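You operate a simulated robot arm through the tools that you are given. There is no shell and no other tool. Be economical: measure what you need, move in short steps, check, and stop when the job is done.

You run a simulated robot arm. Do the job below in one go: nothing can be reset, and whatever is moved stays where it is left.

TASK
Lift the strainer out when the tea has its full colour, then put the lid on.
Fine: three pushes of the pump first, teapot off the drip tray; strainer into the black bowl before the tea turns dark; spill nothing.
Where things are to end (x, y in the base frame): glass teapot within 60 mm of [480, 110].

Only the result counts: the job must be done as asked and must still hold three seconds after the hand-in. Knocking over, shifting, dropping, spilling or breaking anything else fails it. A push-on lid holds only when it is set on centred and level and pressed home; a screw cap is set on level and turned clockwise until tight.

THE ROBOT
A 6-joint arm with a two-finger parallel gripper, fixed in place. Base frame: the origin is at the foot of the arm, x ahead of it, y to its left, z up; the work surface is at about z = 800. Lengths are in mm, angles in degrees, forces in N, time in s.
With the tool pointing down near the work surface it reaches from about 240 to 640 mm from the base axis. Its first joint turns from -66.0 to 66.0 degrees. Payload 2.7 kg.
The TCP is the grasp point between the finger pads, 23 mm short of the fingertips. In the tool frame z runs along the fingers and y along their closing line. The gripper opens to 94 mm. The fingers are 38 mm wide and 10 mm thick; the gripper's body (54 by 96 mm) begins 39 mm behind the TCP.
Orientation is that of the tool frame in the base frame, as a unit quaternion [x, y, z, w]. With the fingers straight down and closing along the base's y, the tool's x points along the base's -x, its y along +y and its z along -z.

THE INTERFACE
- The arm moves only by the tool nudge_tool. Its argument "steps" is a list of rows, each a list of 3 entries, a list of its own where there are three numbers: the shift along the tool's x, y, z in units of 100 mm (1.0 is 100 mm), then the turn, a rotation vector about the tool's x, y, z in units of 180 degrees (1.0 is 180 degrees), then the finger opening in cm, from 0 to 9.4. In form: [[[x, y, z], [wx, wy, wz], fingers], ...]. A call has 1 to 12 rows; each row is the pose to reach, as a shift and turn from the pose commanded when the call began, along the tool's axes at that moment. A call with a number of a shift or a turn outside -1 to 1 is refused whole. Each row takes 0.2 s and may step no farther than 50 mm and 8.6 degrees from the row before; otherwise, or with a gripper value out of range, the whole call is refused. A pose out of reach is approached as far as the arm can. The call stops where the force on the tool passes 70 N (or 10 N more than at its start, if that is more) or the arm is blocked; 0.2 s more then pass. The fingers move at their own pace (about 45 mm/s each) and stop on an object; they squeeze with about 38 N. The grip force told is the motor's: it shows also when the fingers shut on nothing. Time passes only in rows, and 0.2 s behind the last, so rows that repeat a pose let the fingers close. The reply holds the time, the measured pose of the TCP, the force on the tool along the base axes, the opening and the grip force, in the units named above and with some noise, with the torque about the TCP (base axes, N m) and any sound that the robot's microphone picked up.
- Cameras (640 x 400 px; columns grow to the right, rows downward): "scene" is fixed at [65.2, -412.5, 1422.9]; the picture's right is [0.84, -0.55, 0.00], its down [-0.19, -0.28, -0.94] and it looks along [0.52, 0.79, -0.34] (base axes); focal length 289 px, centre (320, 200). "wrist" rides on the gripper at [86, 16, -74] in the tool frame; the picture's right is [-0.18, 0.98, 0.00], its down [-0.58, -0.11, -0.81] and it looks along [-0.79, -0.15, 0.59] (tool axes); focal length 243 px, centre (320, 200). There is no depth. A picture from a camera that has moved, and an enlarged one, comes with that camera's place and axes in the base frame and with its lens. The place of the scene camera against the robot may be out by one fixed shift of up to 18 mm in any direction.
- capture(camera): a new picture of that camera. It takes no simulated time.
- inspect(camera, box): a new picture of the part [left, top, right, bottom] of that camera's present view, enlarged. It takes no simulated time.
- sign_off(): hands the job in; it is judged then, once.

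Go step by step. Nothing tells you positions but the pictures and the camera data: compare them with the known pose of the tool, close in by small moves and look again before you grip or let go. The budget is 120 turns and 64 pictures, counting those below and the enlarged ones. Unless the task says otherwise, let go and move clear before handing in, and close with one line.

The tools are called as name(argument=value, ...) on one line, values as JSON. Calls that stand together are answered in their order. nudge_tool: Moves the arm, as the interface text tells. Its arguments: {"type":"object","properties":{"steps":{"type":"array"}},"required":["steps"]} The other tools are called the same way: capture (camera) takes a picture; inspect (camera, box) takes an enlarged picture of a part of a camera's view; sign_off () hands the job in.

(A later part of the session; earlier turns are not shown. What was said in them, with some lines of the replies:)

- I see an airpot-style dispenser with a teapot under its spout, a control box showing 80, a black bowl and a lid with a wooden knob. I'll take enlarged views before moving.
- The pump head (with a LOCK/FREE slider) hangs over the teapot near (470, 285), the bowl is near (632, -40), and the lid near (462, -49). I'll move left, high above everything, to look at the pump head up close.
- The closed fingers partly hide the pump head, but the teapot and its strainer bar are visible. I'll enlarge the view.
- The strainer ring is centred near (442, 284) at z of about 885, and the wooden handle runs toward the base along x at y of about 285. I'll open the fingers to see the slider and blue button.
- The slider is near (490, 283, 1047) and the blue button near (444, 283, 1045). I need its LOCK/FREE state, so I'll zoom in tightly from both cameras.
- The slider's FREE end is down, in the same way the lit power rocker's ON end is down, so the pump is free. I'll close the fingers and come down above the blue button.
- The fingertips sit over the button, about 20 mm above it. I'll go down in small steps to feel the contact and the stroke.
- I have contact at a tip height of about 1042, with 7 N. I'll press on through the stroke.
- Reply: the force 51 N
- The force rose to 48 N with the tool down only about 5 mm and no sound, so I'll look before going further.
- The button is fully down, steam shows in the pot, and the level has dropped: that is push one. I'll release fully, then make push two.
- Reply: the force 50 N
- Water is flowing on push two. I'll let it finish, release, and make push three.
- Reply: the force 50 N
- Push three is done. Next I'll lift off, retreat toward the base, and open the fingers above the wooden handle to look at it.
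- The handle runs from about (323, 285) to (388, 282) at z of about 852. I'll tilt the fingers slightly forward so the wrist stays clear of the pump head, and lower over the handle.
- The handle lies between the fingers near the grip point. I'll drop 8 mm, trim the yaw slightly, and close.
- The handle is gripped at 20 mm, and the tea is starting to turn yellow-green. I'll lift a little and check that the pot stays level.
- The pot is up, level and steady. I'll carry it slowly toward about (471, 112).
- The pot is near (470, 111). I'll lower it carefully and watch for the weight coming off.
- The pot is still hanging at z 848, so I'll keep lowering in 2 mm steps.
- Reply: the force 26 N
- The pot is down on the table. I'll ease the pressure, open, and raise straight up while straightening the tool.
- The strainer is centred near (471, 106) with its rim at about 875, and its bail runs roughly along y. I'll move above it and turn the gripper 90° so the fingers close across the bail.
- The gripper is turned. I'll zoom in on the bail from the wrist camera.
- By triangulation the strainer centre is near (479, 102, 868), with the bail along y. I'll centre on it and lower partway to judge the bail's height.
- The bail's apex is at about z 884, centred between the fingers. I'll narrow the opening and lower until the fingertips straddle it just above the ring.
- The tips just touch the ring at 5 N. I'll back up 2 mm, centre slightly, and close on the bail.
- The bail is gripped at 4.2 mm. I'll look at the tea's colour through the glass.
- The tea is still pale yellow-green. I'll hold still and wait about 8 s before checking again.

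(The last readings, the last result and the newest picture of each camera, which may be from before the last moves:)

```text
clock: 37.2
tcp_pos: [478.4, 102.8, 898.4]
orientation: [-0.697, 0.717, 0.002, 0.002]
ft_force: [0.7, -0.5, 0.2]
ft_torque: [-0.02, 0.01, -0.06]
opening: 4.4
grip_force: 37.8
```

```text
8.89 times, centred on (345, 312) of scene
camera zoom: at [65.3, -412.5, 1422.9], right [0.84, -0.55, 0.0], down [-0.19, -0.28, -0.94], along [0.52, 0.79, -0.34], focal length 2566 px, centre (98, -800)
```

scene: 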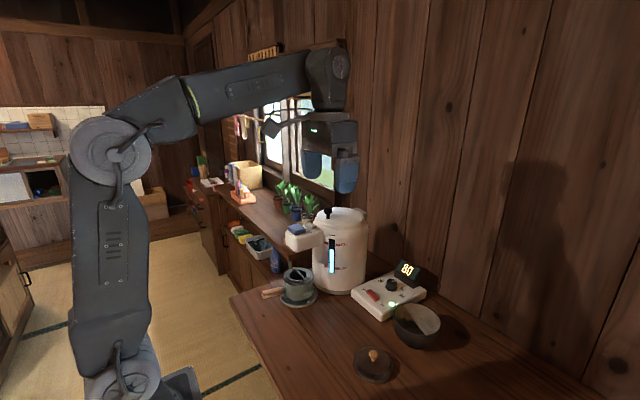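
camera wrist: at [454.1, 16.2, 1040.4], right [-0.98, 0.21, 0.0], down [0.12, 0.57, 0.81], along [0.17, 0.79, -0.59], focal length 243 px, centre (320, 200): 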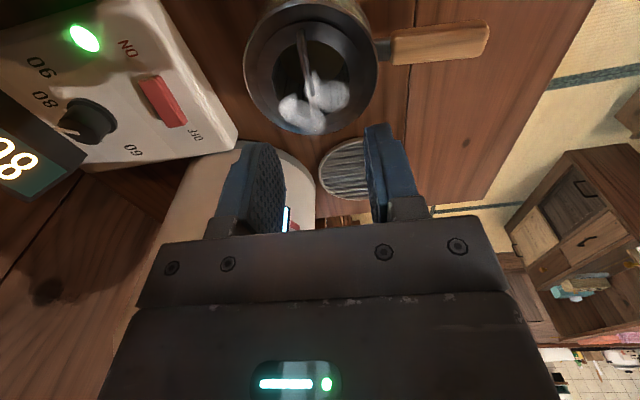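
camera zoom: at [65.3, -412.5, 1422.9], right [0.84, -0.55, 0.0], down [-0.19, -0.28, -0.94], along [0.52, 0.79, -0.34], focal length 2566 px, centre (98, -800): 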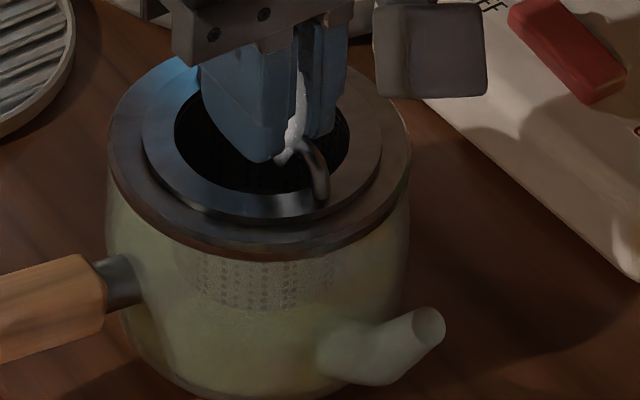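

There's little change so far, so I'll wait another 8 s.

nudge_tool(steps=[[[0, 0, 0], [0, 0, 0], 0], [[0, 0, 0], [0, 0, 0], 0], [[0, 0, 0], [0, 0, 0], 0], [[0, 0, 0], [0, 0, 0], 0], [[0, 0, 0], [0, 0, 0], 0], [[0, 0, 0], [0, 0, 0], 0], [[0, 0, 0], [0, 0, 0], 0], [[0, 0, 0], [0, 0, 0], 0], [[0, 0, 0], [0, 0, 0], 0], [[0, 0, 0], [0, 0, 0], 0], [[0, 0, 0], [0, 0, 0], 0], [[0, 0, 0], [0, 0, 0], 0]])

nudge_tool(steps=[[[0, 0, 0], [0, 0, 0], 0], [[0, 0, 0], [0, 0, 0], 0], [[0, 0, 0], [0, 0, 0], 0], [[0, 0, 0], [0, 0, 0], 0], [[0, 0, 0], [0, 0, 0], 0], [[0, 0, 0], [0, 0, 0], 0], [[0, 0, 0], [0, 0, 0], 0], [[0, 0, 0], [0, 0, 0], 0], [[0, 0, 0], [0, 0, 0], 0], [[0, 0, 0], [0, 0, 0], 0], [[0, 0, 0], [0, 0, 0], 0], [[0, 0, 0], [0, 0, 0], 0]])

nudge_tool(steps=[[[0, 0, 0], [0, 0, 0], 0], [[0, 0, 0], [0, 0, 0], 0], [[0, 0, 0], [0, 0, 0], 0], [[0, 0, 0], [0, 0, 0], 0], [[0, 0, 0], [0, 0, 0], 0], [[0, 0, 0], [0, 0, 0], 0], [[0, 0, 0], [0, 0, 0], 0], [[0, 0, 0], [0, 0, 0], 0], [[0, 0, 0], [0, 0, 0], 0], [[0, 0, 0], [0, 0, 0], 0], [[0, 0, 0], [0, 0, 0], 0], [[0, 0, 0], [0, 0, 0], 0]])

inspect(camera="scene", box=[310, 290, 380, 335])

```text
clock: 39.8
tcp_pos: [479.9, 103.0, 897.1]
orientation: [-0.697, 0.717, 0.002, 0.002]
ft_force: [-0.3, -0.4, -0.7]
ft_torque: [0.01, 0.01, 0.0]
opening: 4.2
grip_force: 38.3
```

```text
clock: 42.4
tcp_pos: [478.5, 103.4, 896.5]
orientation: [-0.697, 0.717, 0.002, 0.002]
ft_force: [-0.1, 0.1, -0.4]
ft_torque: [-0.03, 0.0, -0.02]
opening: 4.3
grip_force: 38.0
```

```text
clock: 45.0
tcp_pos: [478.6, 103.3, 897.4]
orientation: [-0.697, 0.717, 0.003, 0.002]
ft_force: [0.3, 0.0, 0.6]
ft_torque: [0.02, 0.02, 0.0]
opening: 4.3
grip_force: 38.1
```

```text
8.89 times, centred on (345, 312) of scene
camera zoom: at [65.3, -412.5, 1422.9], right [0.84, -0.55, 0.0], down [-0.19, -0.28, -0.94], along [0.52, 0.79, -0.34], focal length 2566 px, centre (98, -800)
```

zoom: 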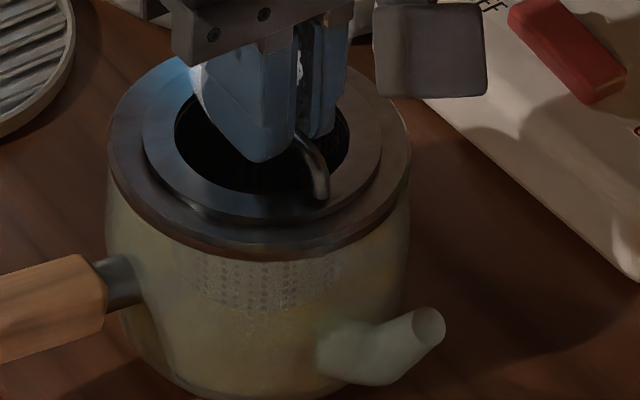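

It is turning more golden now, still light. I'll wait another 8 s.

nudge_tool(steps=[[[0, 0, 0], [0, 0, 0], 0], [[0, 0, 0], [0, 0, 0], 0], [[0, 0, 0], [0, 0, 0], 0], [[0, 0, 0], [0, 0, 0], 0], [[0, 0, 0], [0, 0, 0], 0], [[0, 0, 0], [0, 0, 0], 0], [[0, 0, 0], [0, 0, 0], 0], [[0, 0, 0], [0, 0, 0], 0], [[0, 0, 0], [0, 0, 0], 0], [[0, 0, 0], [0, 0, 0], 0], [[0, 0, 0], [0, 0, 0], 0], [[0, 0, 0], [0, 0, 0], 0]])

nudge_tool(steps=[[[0, 0, 0], [0, 0, 0], 0], [[0, 0, 0], [0, 0, 0], 0], [[0, 0, 0], [0, 0, 0], 0], [[0, 0, 0], [0, 0, 0], 0], [[0, 0, 0], [0, 0, 0], 0], [[0, 0, 0], [0, 0, 0], 0], [[0, 0, 0], [0, 0, 0], 0], [[0, 0, 0], [0, 0, 0], 0], [[0, 0, 0], [0, 0, 0], 0], [[0, 0, 0], [0, 0, 0], 0], [[0, 0, 0], [0, 0, 0], 0], [[0, 0, 0], [0, 0, 0], 0]])

nudge_tool(steps=[[[0, 0, 0], [0, 0, 0], 0], [[0, 0, 0], [0, 0, 0], 0], [[0, 0, 0], [0, 0, 0], 0], [[0, 0, 0], [0, 0, 0], 0], [[0, 0, 0], [0, 0, 0], 0], [[0, 0, 0], [0, 0, 0], 0], [[0, 0, 0], [0, 0, 0], 0], [[0, 0, 0], [0, 0, 0], 0], [[0, 0, 0], [0, 0, 0], 0], [[0, 0, 0], [0, 0, 0], 0], [[0, 0, 0], [0, 0, 0], 0], [[0, 0, 0], [0, 0, 0], 0]])

inspect(camera="scene", box=[310, 290, 380, 335])

```text
clock: 47.6
tcp_pos: [480.3, 102.3, 898.7]
orientation: [-0.698, 0.716, 0.002, 0.002]
ft_force: [-0.7, 0.1, 0.3]
ft_torque: [-0.01, -0.01, -0.01]
opening: 4.2
grip_force: 38.3
```

```text
clock: 50.2
tcp_pos: [479.4, 102.9, 897.2]
orientation: [-0.697, 0.717, 0.003, 0.002]
ft_force: [-0.5, -0.7, 0.6]
ft_torque: [-0.04, -0.01, -0.01]
opening: 4.4
grip_force: 37.9
```

```text
clock: 52.8
tcp_pos: [479.7, 103.0, 897.2]
orientation: [-0.697, 0.717, 0.002, 0.002]
ft_force: [-0.6, -0.7, -0.5]
ft_torque: [0.0, 0.01, 0.01]
opening: 4.3
grip_force: 38.0
```

```text
8.89 times, centred on (345, 312) of scene
camera zoom: at [65.3, -412.5, 1422.9], right [0.84, -0.55, 0.0], down [-0.19, -0.28, -0.94], along [0.52, 0.79, -0.34], focal length 2566 px, centre (98, -800)
```

zoom: 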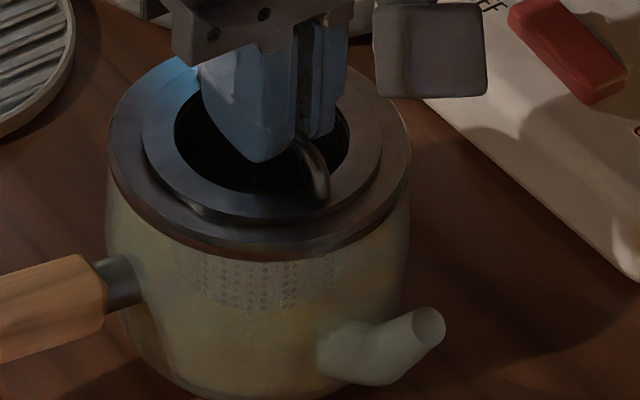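

It's slowly deepening, still light golden. I'll wait about 10 s more.

nudge_tool(steps=[[[0, 0, 0], [0, 0, 0], 0], [[0, 0, 0], [0, 0, 0], 0], [[0, 0, 0], [0, 0, 0], 0], [[0, 0, 0], [0, 0, 0], 0], [[0, 0, 0], [0, 0, 0], 0], [[0, 0, 0], [0, 0, 0], 0], [[0, 0, 0], [0, 0, 0], 0], [[0, 0, 0], [0, 0, 0], 0], [[0, 0, 0], [0, 0, 0], 0], [[0, 0, 0], [0, 0, 0], 0], [[0, 0, 0], [0, 0, 0], 0], [[0, 0, 0], [0, 0, 0], 0]])

nudge_tool(steps=[[[0, 0, 0], [0, 0, 0], 0], [[0, 0, 0], [0, 0, 0], 0], [[0, 0, 0], [0, 0, 0], 0], [[0, 0, 0], [0, 0, 0], 0], [[0, 0, 0], [0, 0, 0], 0], [[0, 0, 0], [0, 0, 0], 0], [[0, 0, 0], [0, 0, 0], 0], [[0, 0, 0], [0, 0, 0], 0], [[0, 0, 0], [0, 0, 0], 0], [[0, 0, 0], [0, 0, 0], 0], [[0, 0, 0], [0, 0, 0], 0], [[0, 0, 0], [0, 0, 0], 0]])

nudge_tool(steps=[[[0, 0, 0], [0, 0, 0], 0], [[0, 0, 0], [0, 0, 0], 0], [[0, 0, 0], [0, 0, 0], 0], [[0, 0, 0], [0, 0, 0], 0], [[0, 0, 0], [0, 0, 0], 0], [[0, 0, 0], [0, 0, 0], 0], [[0, 0, 0], [0, 0, 0], 0], [[0, 0, 0], [0, 0, 0], 0], [[0, 0, 0], [0, 0, 0], 0], [[0, 0, 0], [0, 0, 0], 0], [[0, 0, 0], [0, 0, 0], 0], [[0, 0, 0], [0, 0, 0], 0]])

inspect(camera="scene", box=[310, 290, 380, 335])

```text
clock: 55.4
tcp_pos: [478.6, 103.8, 898.5]
orientation: [-0.697, 0.717, 0.003, 0.003]
ft_force: [-0.1, 0.3, 0.3]
ft_torque: [0.01, -0.03, 0.01]
opening: 4.3
grip_force: 37.8
```

```text
clock: 58.0
tcp_pos: [479.5, 102.9, 898.2]
orientation: [-0.697, 0.717, 0.003, 0.002]
ft_force: [0.4, -0.4, -0.2]
ft_torque: [-0.02, 0.0, 0.0]
opening: 4.3
grip_force: 37.8
```

```text
clock: 60.6
tcp_pos: [479.7, 103.5, 898.1]
orientation: [-0.698, 0.717, 0.002, 0.003]
ft_force: [0.2, 1.0, -0.3]
ft_torque: [0.01, 0.02, -0.03]
opening: 4.2
grip_force: 37.8
```

```text
8.89 times, centred on (345, 312) of scene
camera zoom: at [65.3, -412.5, 1422.9], right [0.84, -0.55, 0.0], down [-0.19, -0.28, -0.94], along [0.52, 0.79, -0.34], focal length 2566 px, centre (98, -800)
```

zoom: 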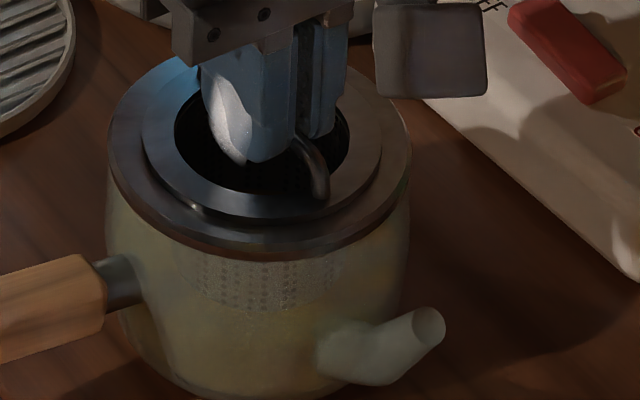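

The colour seems to be levelling off. I'll zoom on one patch of the tea for a better comparison, wait, and repeat the same patch.

inspect(camera="scene", box=[322, 312, 358, 335])

nudge_tool(steps=[[[0, 0, 0], [0, 0, 0], 0], [[0, 0, 0], [0, 0, 0], 0], [[0, 0, 0], [0, 0, 0], 0], [[0, 0, 0], [0, 0, 0], 0], [[0, 0, 0], [0, 0, 0], 0], [[0, 0, 0], [0, 0, 0], 0], [[0, 0, 0], [0, 0, 0], 0], [[0, 0, 0], [0, 0, 0], 0], [[0, 0, 0], [0, 0, 0], 0], [[0, 0, 0], [0, 0, 0], 0], [[0, 0, 0], [0, 0, 0], 0], [[0, 0, 0], [0, 0, 0], 0]])

nudge_tool(steps=[[[0, 0, 0], [0, 0, 0], 0], [[0, 0, 0], [0, 0, 0], 0], [[0, 0, 0], [0, 0, 0], 0], [[0, 0, 0], [0, 0, 0], 0], [[0, 0, 0], [0, 0, 0], 0], [[0, 0, 0], [0, 0, 0], 0], [[0, 0, 0], [0, 0, 0], 0], [[0, 0, 0], [0, 0, 0], 0], [[0, 0, 0], [0, 0, 0], 0], [[0, 0, 0], [0, 0, 0], 0], [[0, 0, 0], [0, 0, 0], 0], [[0, 0, 0], [0, 0, 0], 0]])

inspect(camera="scene", box=[322, 312, 358, 335])

```text
16.00 times, centred on (340, 324) of scene
camera zoom: at [65.3, -412.5, 1422.9], right [0.84, -0.55, 0.0], down [-0.19, -0.28, -0.94], along [0.52, 0.79, -0.34], focal length 4619 px, centre (0, -1776)
```

zoom: 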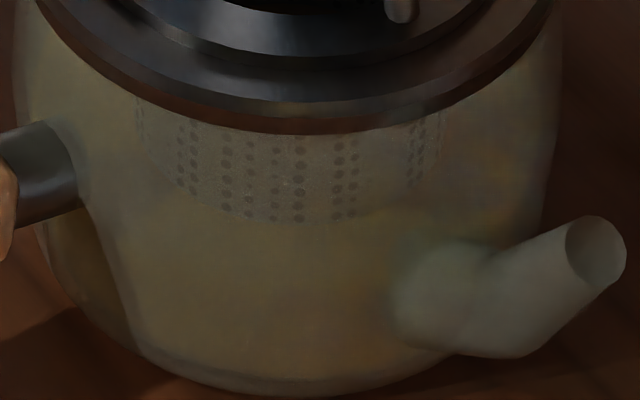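

```text
clock: 63.2
tcp_pos: [479.7, 101.8, 897.2]
orientation: [-0.697, 0.717, 0.002, 0.003]
ft_force: [0.0, 0.2, 0.1]
ft_torque: [0.02, -0.03, 0.01]
opening: 4.4
grip_force: 38.3
```

```text
clock: 65.8
tcp_pos: [479.7, 103.1, 897.7]
orientation: [-0.697, 0.717, 0.002, 0.003]
ft_force: [0.2, -0.5, 0.5]
ft_torque: [0.01, -0.01, 0.02]
opening: 4.2
grip_force: 38.3
```

```text
16.00 times, centred on (340, 324) of scene
camera zoom: at [65.3, -412.5, 1422.9], right [0.84, -0.55, 0.0], down [-0.19, -0.28, -0.94], along [0.52, 0.79, -0.34], focal length 4619 px, centre (0, -1776)
```

zoom: 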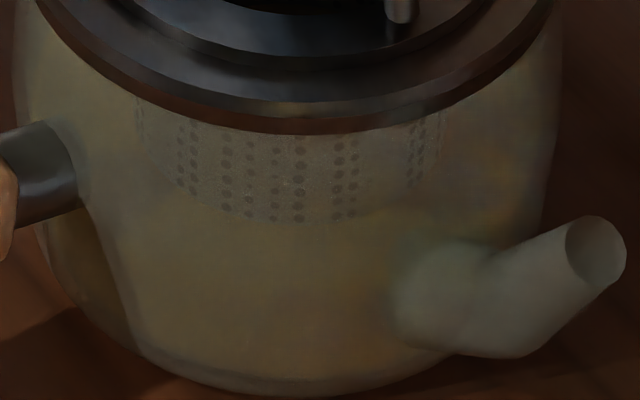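

The colour has stayed unchanged between 60.6 s and 65.8 s after deepening earlier, so I take this as full colour. I'll lift the strainer straight up, slowly, and let it drip over the pot.

nudge_tool(steps=[[[0, 0, -0.05], [0, 0, 0], 0], [[0, 0, -0.15], [0, 0, 0], 0], [[0, 0, -0.28], [0, 0, 0], 0], [[0, 0, -0.42], [0, 0, 0], 0], [[0, 0, -0.56], [0, 0, 0], 0], [[0, 0, -0.7], [0, 0, 0], 0], [[0, 0, -0.82], [0, 0, 0], 0], [[0, 0, -0.9], [0, 0, 0], 0], [[0, 0, -0.9], [0, 0, 0], 0]])

inspect(camera="scene", box=[280, 215, 440, 345])

```text
clock: 67.8
tcp_pos: [477.9, 102.9, 989.2]
orientation: [-0.698, 0.717, 0.002, 0.003]
ft_force: [-0.5, 0.0, -1.5]
ft_torque: [-0.04, 0.01, -0.01]
opening: 4.5
grip_force: 38.0
```

```text
3.08 times, centred on (360, 280) of scene
camera zoom: at [65.3, -412.5, 1422.9], right [0.84, -0.55, 0.0], down [-0.19, -0.28, -0.94], along [0.52, 0.79, -0.34], focal length 888 px, centre (197, -46)
```

zoom: 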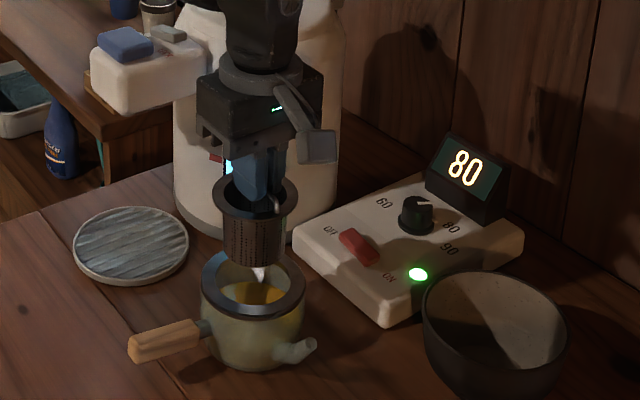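

The strainer is out and dripping into the pot, and the tea is a golden colour. I'll hold until the drips stop.

nudge_tool(steps=[[[0, 0, 0], [0, 0, 0], 0], [[0, 0, 0], [0, 0, 0], 0], [[0, 0, 0], [0, 0, 0], 0], [[0, 0, 0], [0, 0, 0], 0], [[0, 0, 0], [0, 0, 0], 0], [[0, 0, 0], [0, 0, 0], 0], [[0, 0, 0], [0, 0, 0], 0], [[0, 0, 0], [0, 0, 0], 0], [[0, 0, 0], [0, 0, 0], 0], [[0, 0, 0], [0, 0, 0], 0], [[0, 0, 0], [0, 0, 0], 0], [[0, 0, 0], [0, 0, 0], 0]])

inspect(camera="scene", box=[310, 250, 390, 315])

capture(camera="wrist")

```text
clock: 70.4
tcp_pos: [477.4, 102.2, 988.9]
orientation: [-0.697, 0.717, 0.003, 0.002]
ft_force: [0.5, 1.2, -0.6]
ft_torque: [0.0, 0.0, -0.02]
opening: 4.2
grip_force: 37.8
```

```text
6.15 times, centred on (350, 282) of scene
camera zoom: at [65.3, -412.5, 1422.9], right [0.84, -0.55, 0.0], down [-0.19, -0.28, -0.94], along [0.52, 0.79, -0.34], focal length 1776 px, centre (135, -308)
```

zoom: 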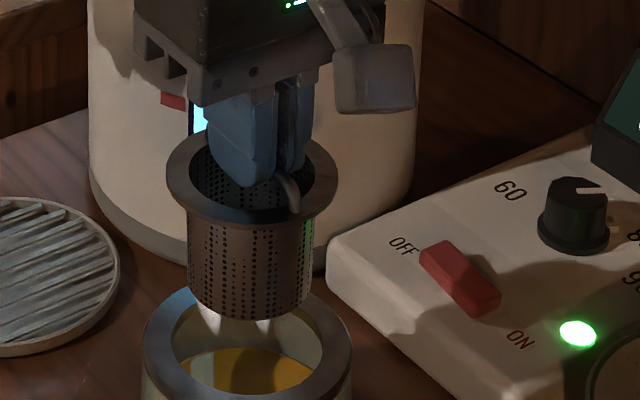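

```text
16 pictures are left
camera wrist: at [459.1, 14.7, 1061.2], right [-0.98, 0.21, 0.0], down [0.12, 0.57, 0.81], along [0.17, 0.79, -0.59], focal length 243 px, centre (320, 200)
```

wrist: 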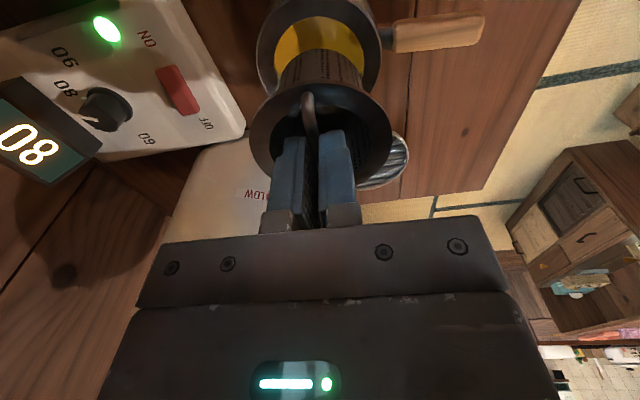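

No drips are left, only steam. I'll carry the strainer around the control box toward the bowl near (630, -42).

nudge_tool(steps=[[[0.05, -0.02, -0.05], [0, 0, 0], 0], [[0.17, -0.05, -0.1], [0, 0, 0], 0], [[0.37, -0.12, -0.1], [0, 0, 0], 0], [[0.6, -0.2, -0.1], [0, 0, 0], 0], [[0.82, -0.27, -0.1], [0, 0, 0], 0], [[0.94, -0.31, -0.1], [0, 0, 0], 0], [[0.99, -0.328, -0.1], [0, 0, 0], 0]])

nudge_tool(steps=[[[0.05, -0.08, 0], [0, 0, 0], 0], [[0.15, -0.25, 0], [0, 0, 0], 0], [[0.28, -0.45, 0], [0, 0, 0], 0], [[0.38, -0.62, 0], [0, 0, 0], 0], [[0.43, -0.71, 0], [0, 0, 0], 0]])

nudge_tool(steps=[[[0, -0.08, 0], [0, 0, 0], 0], [[0, -0.22, 0], [0, 0, 0], 0], [[-0.01, -0.36, 0], [0, 0, 0], 0], [[-0.01, -0.45, 0], [0, 0, 0], 0], [[-0.01, -0.5, 0], [0, 0, 0], 0]])

inspect(camera="scene", box=[370, 240, 490, 350])

capture(camera="wrist")

```text
clock: 72.0
tcp_pos: [506.0, 1.3, 996.1]
orientation: [-0.697, 0.717, 0.002, 0.002]
ft_force: [0.5, 0.0, -0.2]
ft_torque: [0.02, -0.01, 0.03]
opening: 4.4
grip_force: 37.6
```

```text
clock: 73.2
tcp_pos: [579.6, -43.6, 997.4]
orientation: [-0.697, 0.717, 0.003, 0.003]
ft_force: [0.5, -0.1, 0.0]
ft_torque: [-0.01, 0.02, 0.0]
opening: 4.4
grip_force: 37.8
```

```text
clock: 74.4
tcp_pos: [627.6, -42.3, 998.0]
orientation: [-0.697, 0.717, 0.003, 0.003]
ft_force: [0.6, 0.1, 0.4]
ft_torque: [0.02, 0.0, 0.02]
opening: 4.2
grip_force: 38.2
```

```text
3.64 times, centred on (430, 295) of scene
camera zoom: at [65.2, -412.5, 1422.9], right [0.84, -0.55, 0.0], down [-0.19, -0.28, -0.94], along [0.52, 0.79, -0.34], focal length 1050 px, centre (-80, -146)
```

zoom: 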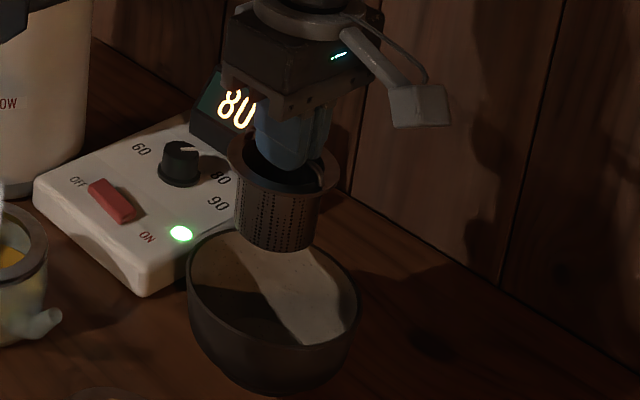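

```text
14 pictures are left
camera wrist: at [609.5, -130.7, 1069.9], right [-0.98, 0.21, 0.0], down [0.12, 0.57, 0.81], along [0.17, 0.79, -0.59], focal length 243 px, centre (320, 200)
```

wrist: 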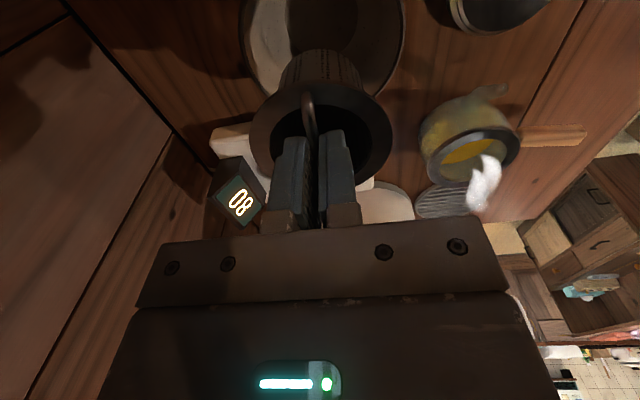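

The strainer is over the bowl, and my estimates put the bowl's centre near (625, -49). I'll shift 5 mm and lower partway to check.

nudge_tool(steps=[[[0.05, 0.02, 0.1], [0, 0, 0], 0], [[0.05, 0.02, 0.2], [0, 0, 0], 0], [[0.05, 0.02, 0.3], [0, 0, 0], 0], [[0.05, 0.02, 0.35], [0, 0, 0], 0]])

inspect(camera="scene", box=[370, 260, 470, 350])

inspect(camera="wrist", box=[220, 0, 430, 200])

```text
clock: 75.4
tcp_pos: [627.3, -47.2, 961.5]
orientation: [-0.697, 0.717, 0.002, 0.002]
ft_force: [0.3, -0.1, 0.9]
ft_torque: [-0.05, 0.0, -0.04]
opening: 4.2
grip_force: 38.3
```

```text
4.44 times, centred on (420, 305) of scene
camera zoom: at [65.3, -412.5, 1422.9], right [0.84, -0.55, 0.0], down [-0.19, -0.28, -0.94], along [0.52, 0.79, -0.34], focal length 1283 px, centre (-124, -267)
```

zoom: 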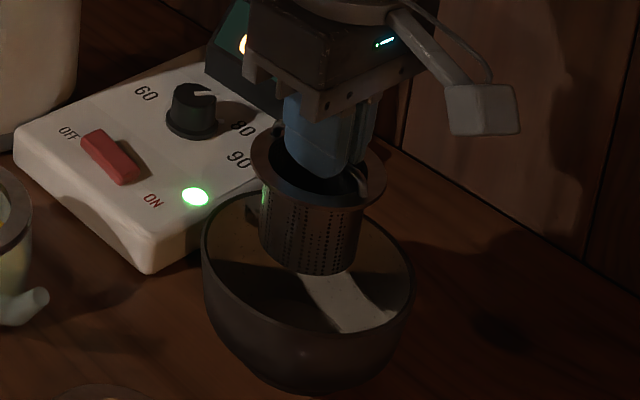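

```text
2.00 times, centred on (325, 100) of wrist
camera zoom: at [608.3, -135.6, 1034.1], right [-0.98, 0.21, 0.0], down [0.12, 0.57, 0.81], along [0.17, 0.79, -0.59], focal length 485 px, centre (310, 400)
```

zoom: 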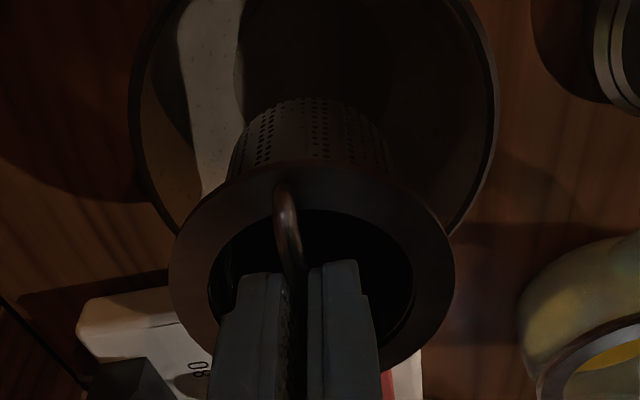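

The strainer looks well centred in the bowl from both cameras. I'll lower it until it touches down.

nudge_tool(steps=[[[0, 0, 0.1], [0, 0, 0], 0], [[0, 0, 0.22], [0, 0, 0], 0], [[0, 0, 0.33], [0, 0, 0], 0], [[0, 0, 0.4], [0, 0, 0], 0], [[0, 0, 0.45], [0, 0, 0], 0]])

```text
clock: 76.6
tcp_pos: [625.5, -48.3, 917.0]
orientation: [-0.697, 0.717, 0.002, 0.003]
ft_force: [-0.3, -0.1, -0.6]
ft_torque: [0.0, 0.01, -0.01]
opening: 4.4
grip_force: 38.1
```

nudge_tool(steps=[[[0, 0, 0.03], [0, 0, 0], 0], [[0, 0, 0.06], [0, 0, 0], 0], [[0, 0, 0.09], [0, 0, 0], 0]])

```text
clock: 77.4
tcp_pos: [625.3, -47.9, 907.1]
orientation: [-0.697, 0.717, 0.002, 0.003]
ft_force: [-0.4, 0.6, -0.5]
ft_torque: [0.0, 0.02, -0.01]
opening: 4.2
grip_force: 38.1
```

There's no contact yet at z 907, so I'll continue in small steps.

nudge_tool(steps=[[[0, 0, 0.03], [0, 0, 0], 0], [[0, 0, 0.06], [0, 0, 0], 0]])

inspect(camera="scene", box=[370, 260, 470, 350])

```text
clock: 78.0
tcp_pos: [626.4, -46.9, 900.6]
orientation: [-0.697, 0.717, 0.003, 0.003]
ft_force: [-0.6, -0.1, -0.3]
ft_torque: [0.0, -0.01, 0.0]
opening: 4.3
grip_force: 38.2
```

```text
4.44 times, centred on (420, 305) of scene
camera zoom: at [65.3, -412.5, 1422.9], right [0.84, -0.55, 0.0], down [-0.19, -0.28, -0.94], along [0.52, 0.79, -0.34], focal length 1283 px, centre (-124, -267)
```

zoom: 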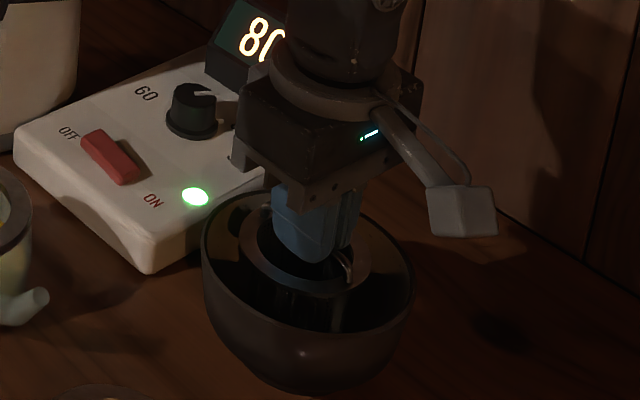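

nudge_tool(steps=[[[0, 0, 0.03], [0, 0, 0], 0], [[0, 0, 0.05], [0, 0, 0], 0]])

```text
clock: 78.6
tcp_pos: [627.3, -48.3, 897.6]
orientation: [-0.697, 0.717, 0.003, 0.002]
ft_force: [0.6, 0.1, -0.3]
ft_torque: [-0.04, -0.01, -0.01]
opening: 4.2
grip_force: 38.2
```

Still free. I'll keep lowering by 2 mm at a time.

nudge_tool(steps=[[[0, 0, 0.02], [0, 0, 0], 0], [[0, 0, 0.04], [0, 0, 0], 0], [[0, 0, 0.06], [0, 0, 0], 0]])

```text
clock: 79.4
tcp_pos: [625.5, -48.8, 891.1]
orientation: [-0.697, 0.717, 0.002, 0.002]
ft_force: [0.4, -0.1, -1.1]
ft_torque: [-0.02, -0.03, -0.02]
opening: 4.4
grip_force: 38.3
```

nudge_tool(steps=[[[0, 0, 0.02], [0, 0, 0], 0], [[0, 0, 0.04], [0, 0, 0], 0]])

```text
clock: 80.0
tcp_pos: [627.2, -47.6, 890.6]
orientation: [-0.697, 0.717, 0.0, 0.005]
ft_force: [-3.4, -0.5, 19.1]
ft_torque: [0.08, 0.0, 0.04]
opening: 4.4
grip_force: 37.8
```

It's touched down. I'll relax 3 mm, open slightly, and rise straight up.

nudge_tool(steps=[[[0, 0, -0.03], [0, 0, 0], 0], [[0, 0, -0.03], [0, 0, 0], 1.2], [[0, 0, -0.03], [0, 0, 0], 1.6], [[0, 0, -0.03], [0, 0, 0], 1.6], [[0, 0, -0.1], [0, 0, 0], 1.6], [[0, 0, -0.3], [0, 0, 0], 1.6], [[0, 0, -0.65], [0, 0, 0], 1.6], [[0, 0, -1.0], [0, 0, 0], 1.6]])

capture(camera="scene")

```text
clock: 81.8
tcp_pos: [627.1, -48.7, 986.6]
orientation: [-0.697, 0.717, 0.002, 0.002]
ft_force: [0.3, -1.1, -0.4]
ft_torque: [-0.01, 0.02, -0.01]
opening: 11.9
grip_force: 0.1
```

```text
10 pictures are left
```

scene: 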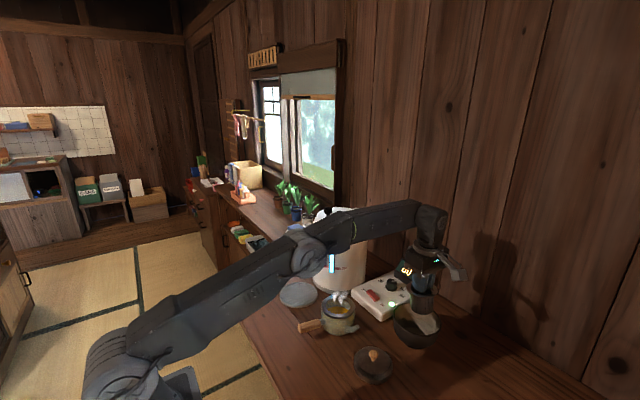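

The opening reads 11.9 rather than 16, so I need to check that the strainer stayed in the bowl.

inspect(camera="scene", box=[380, 255, 460, 355])

```text
4.00 times, centred on (420, 305) of scene
camera zoom: at [65.3, -412.5, 1422.9], right [0.84, -0.55, 0.0], down [-0.19, -0.28, -0.94], along [0.52, 0.79, -0.34], focal length 1155 px, centre (-80, -220)
```

zoom: 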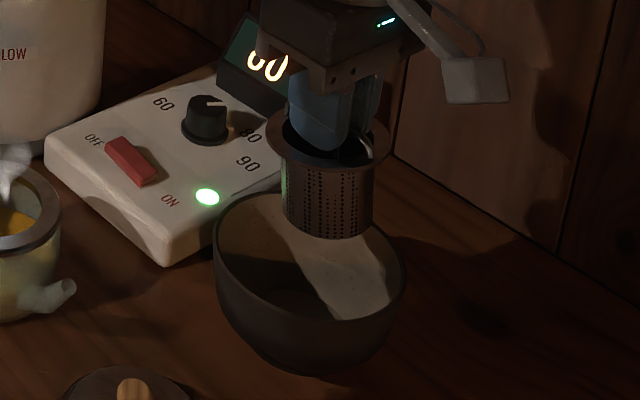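

The strainer is still hanging on the fingers, wedged from the inside by the spread fingertips. I'll lower it back down and release with a smaller opening.

nudge_tool(steps=[[[0, 0, 0.2], [0, 0, 0], 1.6], [[0, 0, 0.4], [0, 0, 0], 1.6], [[0, 0, 0.6], [0, 0, 0], 1.6], [[0, 0, 0.75], [0, 0, 0], 1.6], [[0, 0, 0.85], [0, 0, 0], 1.6], [[0, 0, 0.9], [0, 0, 0], 1.6]])

nudge_tool(steps=[[[0, 0, 0.02], [0, 0, 0], 1.6], [[0, 0, 0.04], [0, 0, 0], 1.6]])

```text
clock: 83.2
tcp_pos: [627.2, -48.4, 896.4]
orientation: [-0.697, 0.717, 0.002, 0.003]
ft_force: [0.3, 0.1, -0.4]
ft_torque: [0.05, -0.01, 0.0]
opening: 13.3
grip_force: 0.1
```

```text
clock: 83.8
tcp_pos: [627.3, -47.8, 892.8]
orientation: [-0.697, 0.717, 0.002, 0.003]
ft_force: [0.0, -1.1, 0.2]
ft_torque: [0.02, 0.0, -0.01]
opening: 14.5
grip_force: 0.1
```

nudge_tool(steps=[[[0, 0, 0.015], [0, 0, 0], 1.2], [[0, 0, 0.015], [0, 0, 0], 0.9], [[0, 0, 0.015], [0, 0, 0], 0.9], [[0, 0, 0.015], [0, 0, 0], 0.9], [[0, 0, 0.0], [0, 0, 0], 0.9]])

inspect(camera="wrist", box=[220, 60, 420, 220])

```text
clock: 85.0
tcp_pos: [627.0, -47.6, 893.0]
orientation: [-0.697, 0.717, 0.002, 0.003]
ft_force: [-0.2, -0.2, 0.4]
ft_torque: [0.02, -0.03, 0.05]
opening: 9.0
grip_force: 0.0
```

```text
2.50 times, centred on (320, 140) of wrist
camera zoom: at [608.3, -135.5, 965.3], right [-0.98, 0.21, 0.0], down [0.12, 0.57, 0.81], along [0.17, 0.79, -0.59], focal length 606 px, centre (320, 350)
```

zoom: 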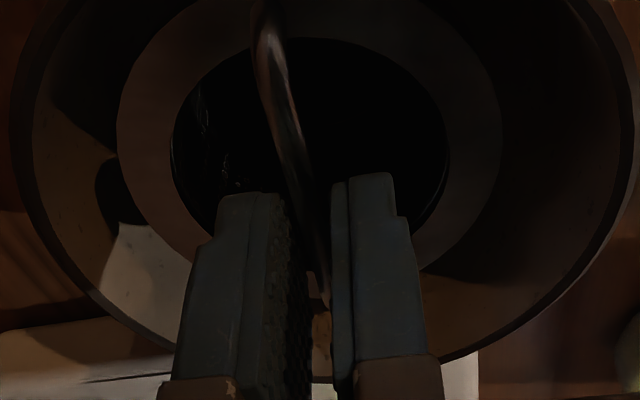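

The strainer is seated in the bowl, but the fingers sit toward the +y edge of its opening, which explains the wedging. I'll shift toward its centre, keep a small opening, and rise slowly.

nudge_tool(steps=[[[0.03, 0, 0], [0, 0, 0], 0.9], [[0.07, 0, 0], [0, 0, 0], 0.9], [[0.07, 0, 0], [0, 0, 0], 1.1], [[0.07, 0, -0.03], [0, 0, 0], 1.1], [[0.07, 0, -0.07], [0, 0, 0], 1.1], [[0.07, 0, -0.12], [0, 0, 0], 1.1], [[0.07, 0, -0.2], [0, 0, 0], 1.1], [[0.07, 0, -0.3], [0, 0, 0], 1.1]])

inspect(camera="wrist", box=[220, 60, 420, 220])

```text
clock: 86.8
tcp_pos: [626.5, -55.4, 921.6]
orientation: [-0.697, 0.717, 0.002, 0.003]
ft_force: [0.5, 0.7, 0.4]
ft_torque: [0.01, -0.03, -0.01]
opening: 10.8
grip_force: 0.0
```

```text
2.50 times, centred on (320, 140) of wrist
camera zoom: at [607.8, -142.9, 995.1], right [-0.98, 0.21, 0.0], down [0.12, 0.57, 0.81], along [0.17, 0.79, -0.59], focal length 606 px, centre (320, 350)
```

zoom: 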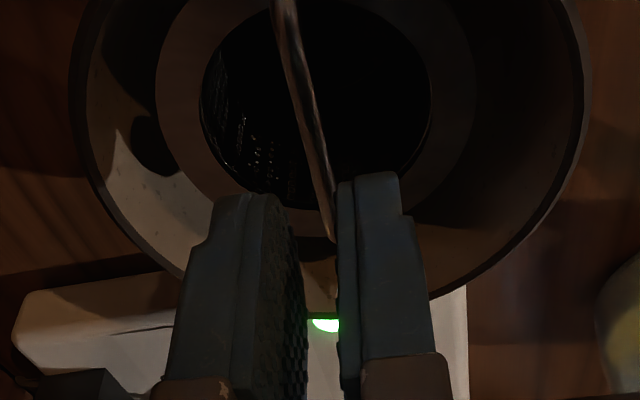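

The strainer is released and sits in the bowl. Next I'll rise and move over the lid near (467, -50).

nudge_tool(steps=[[[0, 0, -0.3], [0, 0, 0], 1.1], [[0, 0, -0.6], [0, 0, 0], 1.1], [[0, 0.3, -0.6], [0, 0, 0], 2], [[0, 0.65, -0.6], [0, 0, 0], 4], [[0, 1.0, -0.6], [0, 0, 0], 4]])

nudge_tool(steps=[[[0, 0.3, 0.1], [0, 0, 0], 4], [[-0.03, 0.58, 0.4], [0, 0, 0], 4], [[-0.03, 0.58, 0.6], [0, 0, 0], 4]])

capture(camera="wrist")

```text
clock: 88.0
tcp_pos: [527.2, -51.6, 981.8]
orientation: [-0.697, 0.717, 0.002, 0.004]
ft_force: [-0.2, 0.1, 0.0]
ft_torque: [0.01, 0.01, -0.01]
opening: 39.8
grip_force: 0.0
```

```text
clock: 88.8
tcp_pos: [469.9, -46.9, 922.9]
orientation: [-0.697, 0.717, 0.002, 0.003]
ft_force: [-0.5, 0.1, 0.3]
ft_torque: [0.01, 0.01, -0.01]
opening: 40.0
grip_force: 0.2
```

```text
6 pictures are left
camera wrist: at [450.8, -134.8, 995.5], right [-0.98, 0.21, 0.0], down [0.12, 0.57, 0.81], along [0.17, 0.79, -0.59], focal length 243 px, centre (320, 200)
```

wrist: 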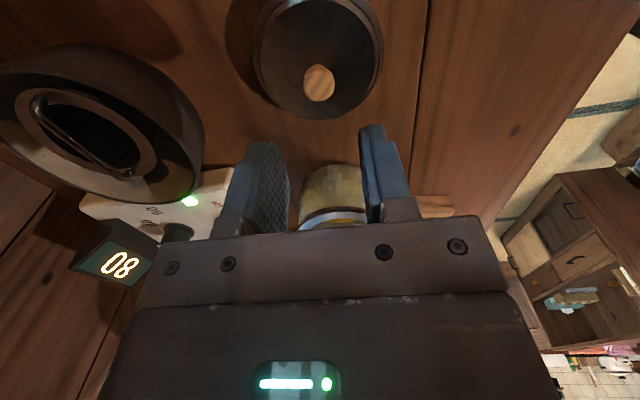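

The strainer is properly inside the bowl, and the lid's centre is near (467, -56) with its knob top near z 845. I'll move down above the knob and check closely.

nudge_tool(steps=[[[0.085, 0.022, 0.15], [0, 0, 0], 4], [[0.085, 0.022, 0.35], [0, 0, 0], 4], [[0.085, 0.022, 0.45], [0, 0, 0], 4]])

inspect(camera="wrist", box=[200, 20, 440, 220])

```text
clock: 89.6
tcp_pos: [464.4, -56.0, 878.8]
orientation: [-0.697, 0.717, 0.002, 0.003]
ft_force: [0.9, 0.5, -0.6]
ft_torque: [-0.01, -0.03, 0.0]
opening: 40.0
grip_force: 0.1
```

```text
2.00 times, centred on (320, 120) of wrist
camera zoom: at [446.8, -143.3, 950.8], right [-0.98, 0.21, 0.0], down [0.12, 0.57, 0.81], along [0.17, 0.79, -0.59], focal length 485 px, centre (320, 360)
```

zoom: 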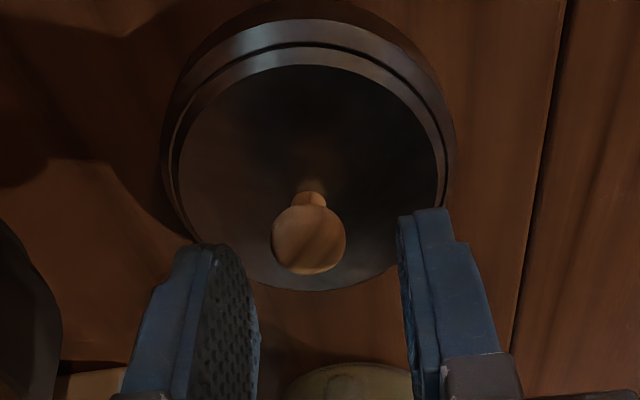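

The knob's ball is at about (468, -59, 848), roughly 4 mm to +x and 3 mm to -y of the grip point. I'll correct, lower, and close gently.

nudge_tool(steps=[[[0.03, -0.04, 0.08], [0, 0, 0], 4], [[0.03, -0.04, 0.18], [0, 0, 0], 4], [[0.03, -0.04, 0.27], [0, 0, 0], 4]])

nudge_tool(steps=[[[0, 0, 0], [0, 0, 0], 3], [[0, 0, 0], [0, 0, 0], 2], [[0, 0, 0], [0, 0, 0], 1], [[0, 0, 0], [0, 0, 0], 0], [[0, 0, 0], [0, 0, 0], 0]])

```text
clock: 90.4
tcp_pos: [469.9, -59.0, 850.3]
orientation: [-0.697, 0.717, 0.002, 0.002]
ft_force: [0.0, -0.2, -0.2]
ft_torque: [0.0, 0.0, 0.03]
opening: 39.7
grip_force: 0.0
```

```text
clock: 91.6
tcp_pos: [469.4, -58.6, 850.3]
orientation: [-0.697, 0.717, 0.002, 0.002]
ft_force: [-0.7, -1.0, 0.4]
ft_torque: [-0.01, 0.01, -0.02]
opening: 19.5
grip_force: 38.1
```

The knob is gripped at 19.5 mm. I'll lift the lid and carry it over toward the pot, stopping slightly short and high to look.

nudge_tool(steps=[[[0, 0, -0.1], [0, 0, 0], 0], [[0, 0, -0.3], [0, 0, 0], 0], [[0, 0, -0.5], [0, 0, 0], 0], [[0, 0, -0.7], [0, 0, 0], 0], [[0, 0, -0.9], [0, 0, 0], 0], [[0, 0, -1.0], [0, 0, 0], 0]])

nudge_tool(steps=[[[-0.1, 0, 0], [0, 0, 0], 0], [[-0.3, 0, -0.05], [0, 0, 0], 0], [[-0.5, -0.02, -0.1], [0, 0, 0], 0], [[-0.7, -0.04, -0.1], [0, 0, 0], 0], [[-0.9, -0.06, -0.1], [0, 0, 0], 0], [[-1.0, -0.08, -0.1], [0, 0, 0], 0]])

nudge_tool(steps=[[[-0.1, 0, 0], [0, 0, 0], 0], [[-0.25, -0.01, 0], [0, 0, 0], 0], [[-0.4, -0.02, 0], [0, 0, 0], 0], [[-0.5, -0.02, 0], [0, 0, 0], 0], [[-0.55, -0.02, 0], [0, 0, 0], 0]])

inspect(camera="scene", box=[290, 240, 390, 340])

```text
clock: 93.0
tcp_pos: [470.3, -59.5, 950.6]
orientation: [-0.697, 0.717, 0.002, 0.002]
ft_force: [0.5, 0.7, -1.0]
ft_torque: [-0.01, -0.03, 0.0]
opening: 19.9
grip_force: 38.0
```

```text
clock: 94.4
tcp_pos: [479.5, 39.8, 959.6]
orientation: [-0.698, 0.717, 0.003, 0.003]
ft_force: [0.5, 0.1, -0.3]
ft_torque: [-0.04, 0.01, -0.01]
opening: 19.2
grip_force: 38.2
```

```text
clock: 95.6
tcp_pos: [483.5, 94.7, 961.1]
orientation: [-0.697, 0.717, 0.003, 0.003]
ft_force: [0.0, 0.4, -0.5]
ft_torque: [-0.02, 0.03, 0.01]
opening: 19.3
grip_force: 38.2
```

```text
4.00 times, centred on (340, 290) of scene
camera zoom: at [65.3, -412.5, 1422.9], right [0.84, -0.55, 0.0], down [-0.19, -0.28, -0.94], along [0.52, 0.79, -0.34], focal length 1155 px, centre (240, -160)
```

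zoom: 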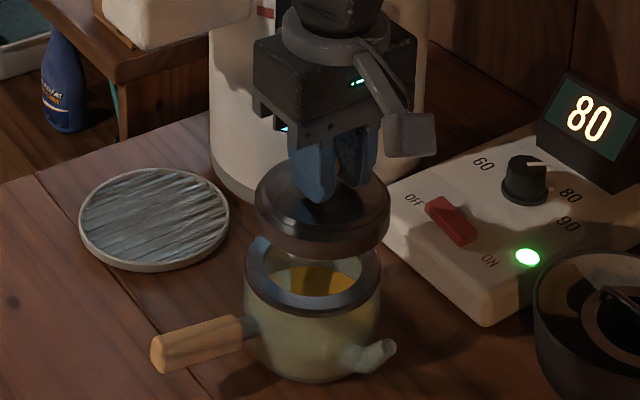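

The lid is about 4–5 mm too far in +x. I'll correct, lower to just above the rim, and compare again.

nudge_tool(steps=[[[0, 0.045, 0.1], [0, 0, 0], 0], [[0, 0.045, 0.2], [0, 0, 0], 0], [[0, 0.045, 0.28], [0, 0, 0], 0], [[0, 0.045, 0.33], [0, 0, 0], 0]])

inspect(camera="scene", box=[310, 270, 370, 320])

```text
clock: 96.6
tcp_pos: [478.9, 95.4, 927.5]
orientation: [-0.697, 0.717, 0.002, 0.003]
ft_force: [0.8, -0.2, 0.0]
ft_torque: [0.01, -0.02, -0.02]
opening: 19.6
grip_force: 38.0
```

```text
8.00 times, centred on (340, 295) of scene
camera zoom: at [65.3, -412.5, 1422.9], right [0.84, -0.55, 0.0], down [-0.19, -0.28, -0.94], along [0.52, 0.79, -0.34], focal length 2309 px, centre (160, -560)
```

zoom: 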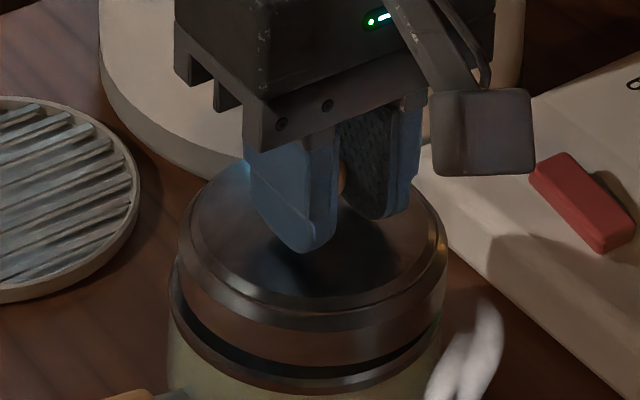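

Seen from the scene camera, the lid is about 2 mm too far right along its image axis. The wrist view will separate the x and y parts of that.

inspect(camera="wrist", box=[230, 40, 410, 160])

```text
3.33 times, centred on (320, 100) of wrist
camera zoom: at [460.7, 7.3, 1001.0], right [-0.98, 0.21, 0.0], down [0.12, 0.57, 0.81], along [0.17, 0.79, -0.59], focal length 809 px, centre (320, 533)
```

zoom: 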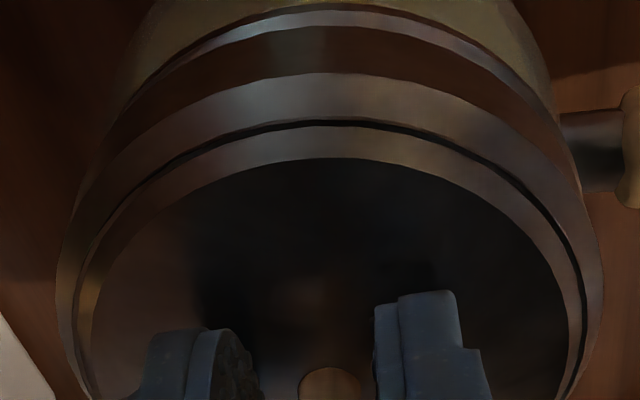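

The pot's centre is about (-0.7, +2.9) mm from the lid's. I'll apply that and lower until first contact.

nudge_tool(steps=[[[-0.015, 0.004, 0], [0, 0, 0], 0], [[-0.029, 0.008, 0.02], [0, 0, 0], 0], [[-0.029, 0.008, 0.04], [0, 0, 0], 0], [[-0.029, 0.008, 0.06], [0, 0, 0], 0]])

```text
clock: 97.6
tcp_pos: [479.3, 99.4, 923.4]
orientation: [-0.697, 0.717, 0.003, 0.002]
ft_force: [-1.0, 0.1, -0.1]
ft_torque: [-0.03, -0.02, -0.03]
opening: 19.5
grip_force: 37.7
```

nudge_tool(steps=[[[0, 0, 0.015], [0, 0, 0], 0], [[0, 0, 0.03], [0, 0, 0], 0]])

```text
clock: 98.2
tcp_pos: [479.9, 97.5, 919.3]
orientation: [-0.697, 0.717, 0.003, 0.003]
ft_force: [-3.0, 1.6, 7.8]
ft_torque: [-0.02, 0.09, 0.02]
opening: 19.6
grip_force: 37.6
heard: snap
```

I heard a snap at 8 N. I'll press a little more to be sure it's home.

nudge_tool(steps=[[[0, 0, 0.015], [0, 0, 0], 0], [[0, 0, 0.03], [0, 0, 0], 0]])

```text
clock: 98.8
tcp_pos: [478.5, 98.8, 920.8]
orientation: [-0.697, 0.717, 0.001, 0.006]
ft_force: [-13.0, -3.6, 39.0]
ft_torque: [0.21, 0.13, 0.11]
opening: 19.4
grip_force: 38.3
```

It's firmly seated, at 39 N with no travel. I'll relax, open, and rise clear.

nudge_tool(steps=[[[0, 0, -0.03], [0, 0, 0], 0], [[0, 0, -0.04], [0, 0, 0], 2.5], [[0, 0, -0.04], [0, 0, 0], 4], [[0, 0, -0.04], [0, 0, 0], 4], [[0, 0, -0.2], [0, 0, 0], 4], [[0, 0, -0.5], [0, 0, 0], 4], [[0, 0, -0.9], [0, 0, 0], 4]])

inspect(camera="scene", box=[290, 220, 460, 350])

```text
clock: 100.4
tcp_pos: [478.8, 98.4, 1005.4]
orientation: [-0.698, 0.716, 0.002, 0.002]
ft_force: [-0.7, -0.2, 0.5]
ft_torque: [-0.04, 0.03, -0.01]
opening: 39.7
grip_force: 0.0
```

```text
3.08 times, centred on (375, 285) of scene
camera zoom: at [65.2, -412.5, 1422.9], right [0.84, -0.55, 0.0], down [-0.19, -0.28, -0.94], along [0.52, 0.79, -0.34], focal length 888 px, centre (151, -62)
```

zoom: 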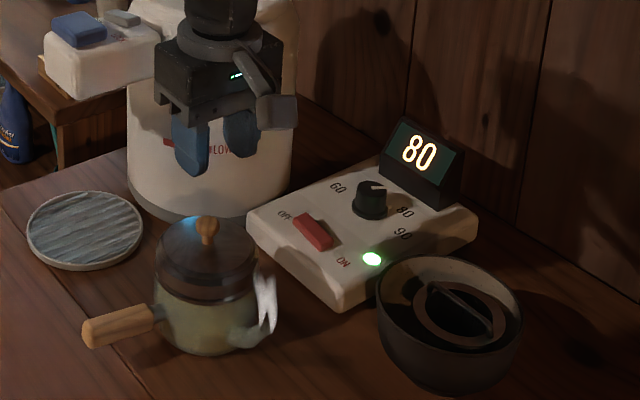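

The lid is on level and the strainer lies in the bowl. The pot stands near (478, 98), off the tray, and the gripper is clear, so I'm handing in.

sign_off()

```text
The job is handed in.
```

The tea is made and handed in: I gave three pump pushes, set the teapot off the drip tray near (478, 98), put the strainer in the black bowl and snapped the lid on level. I judged "full colour" by eye, when the gold stopped deepening at about 66 s. I saw no spills. The strainer caught on the fingers when I first let go, so I lowered it back into the bowl and released it again.
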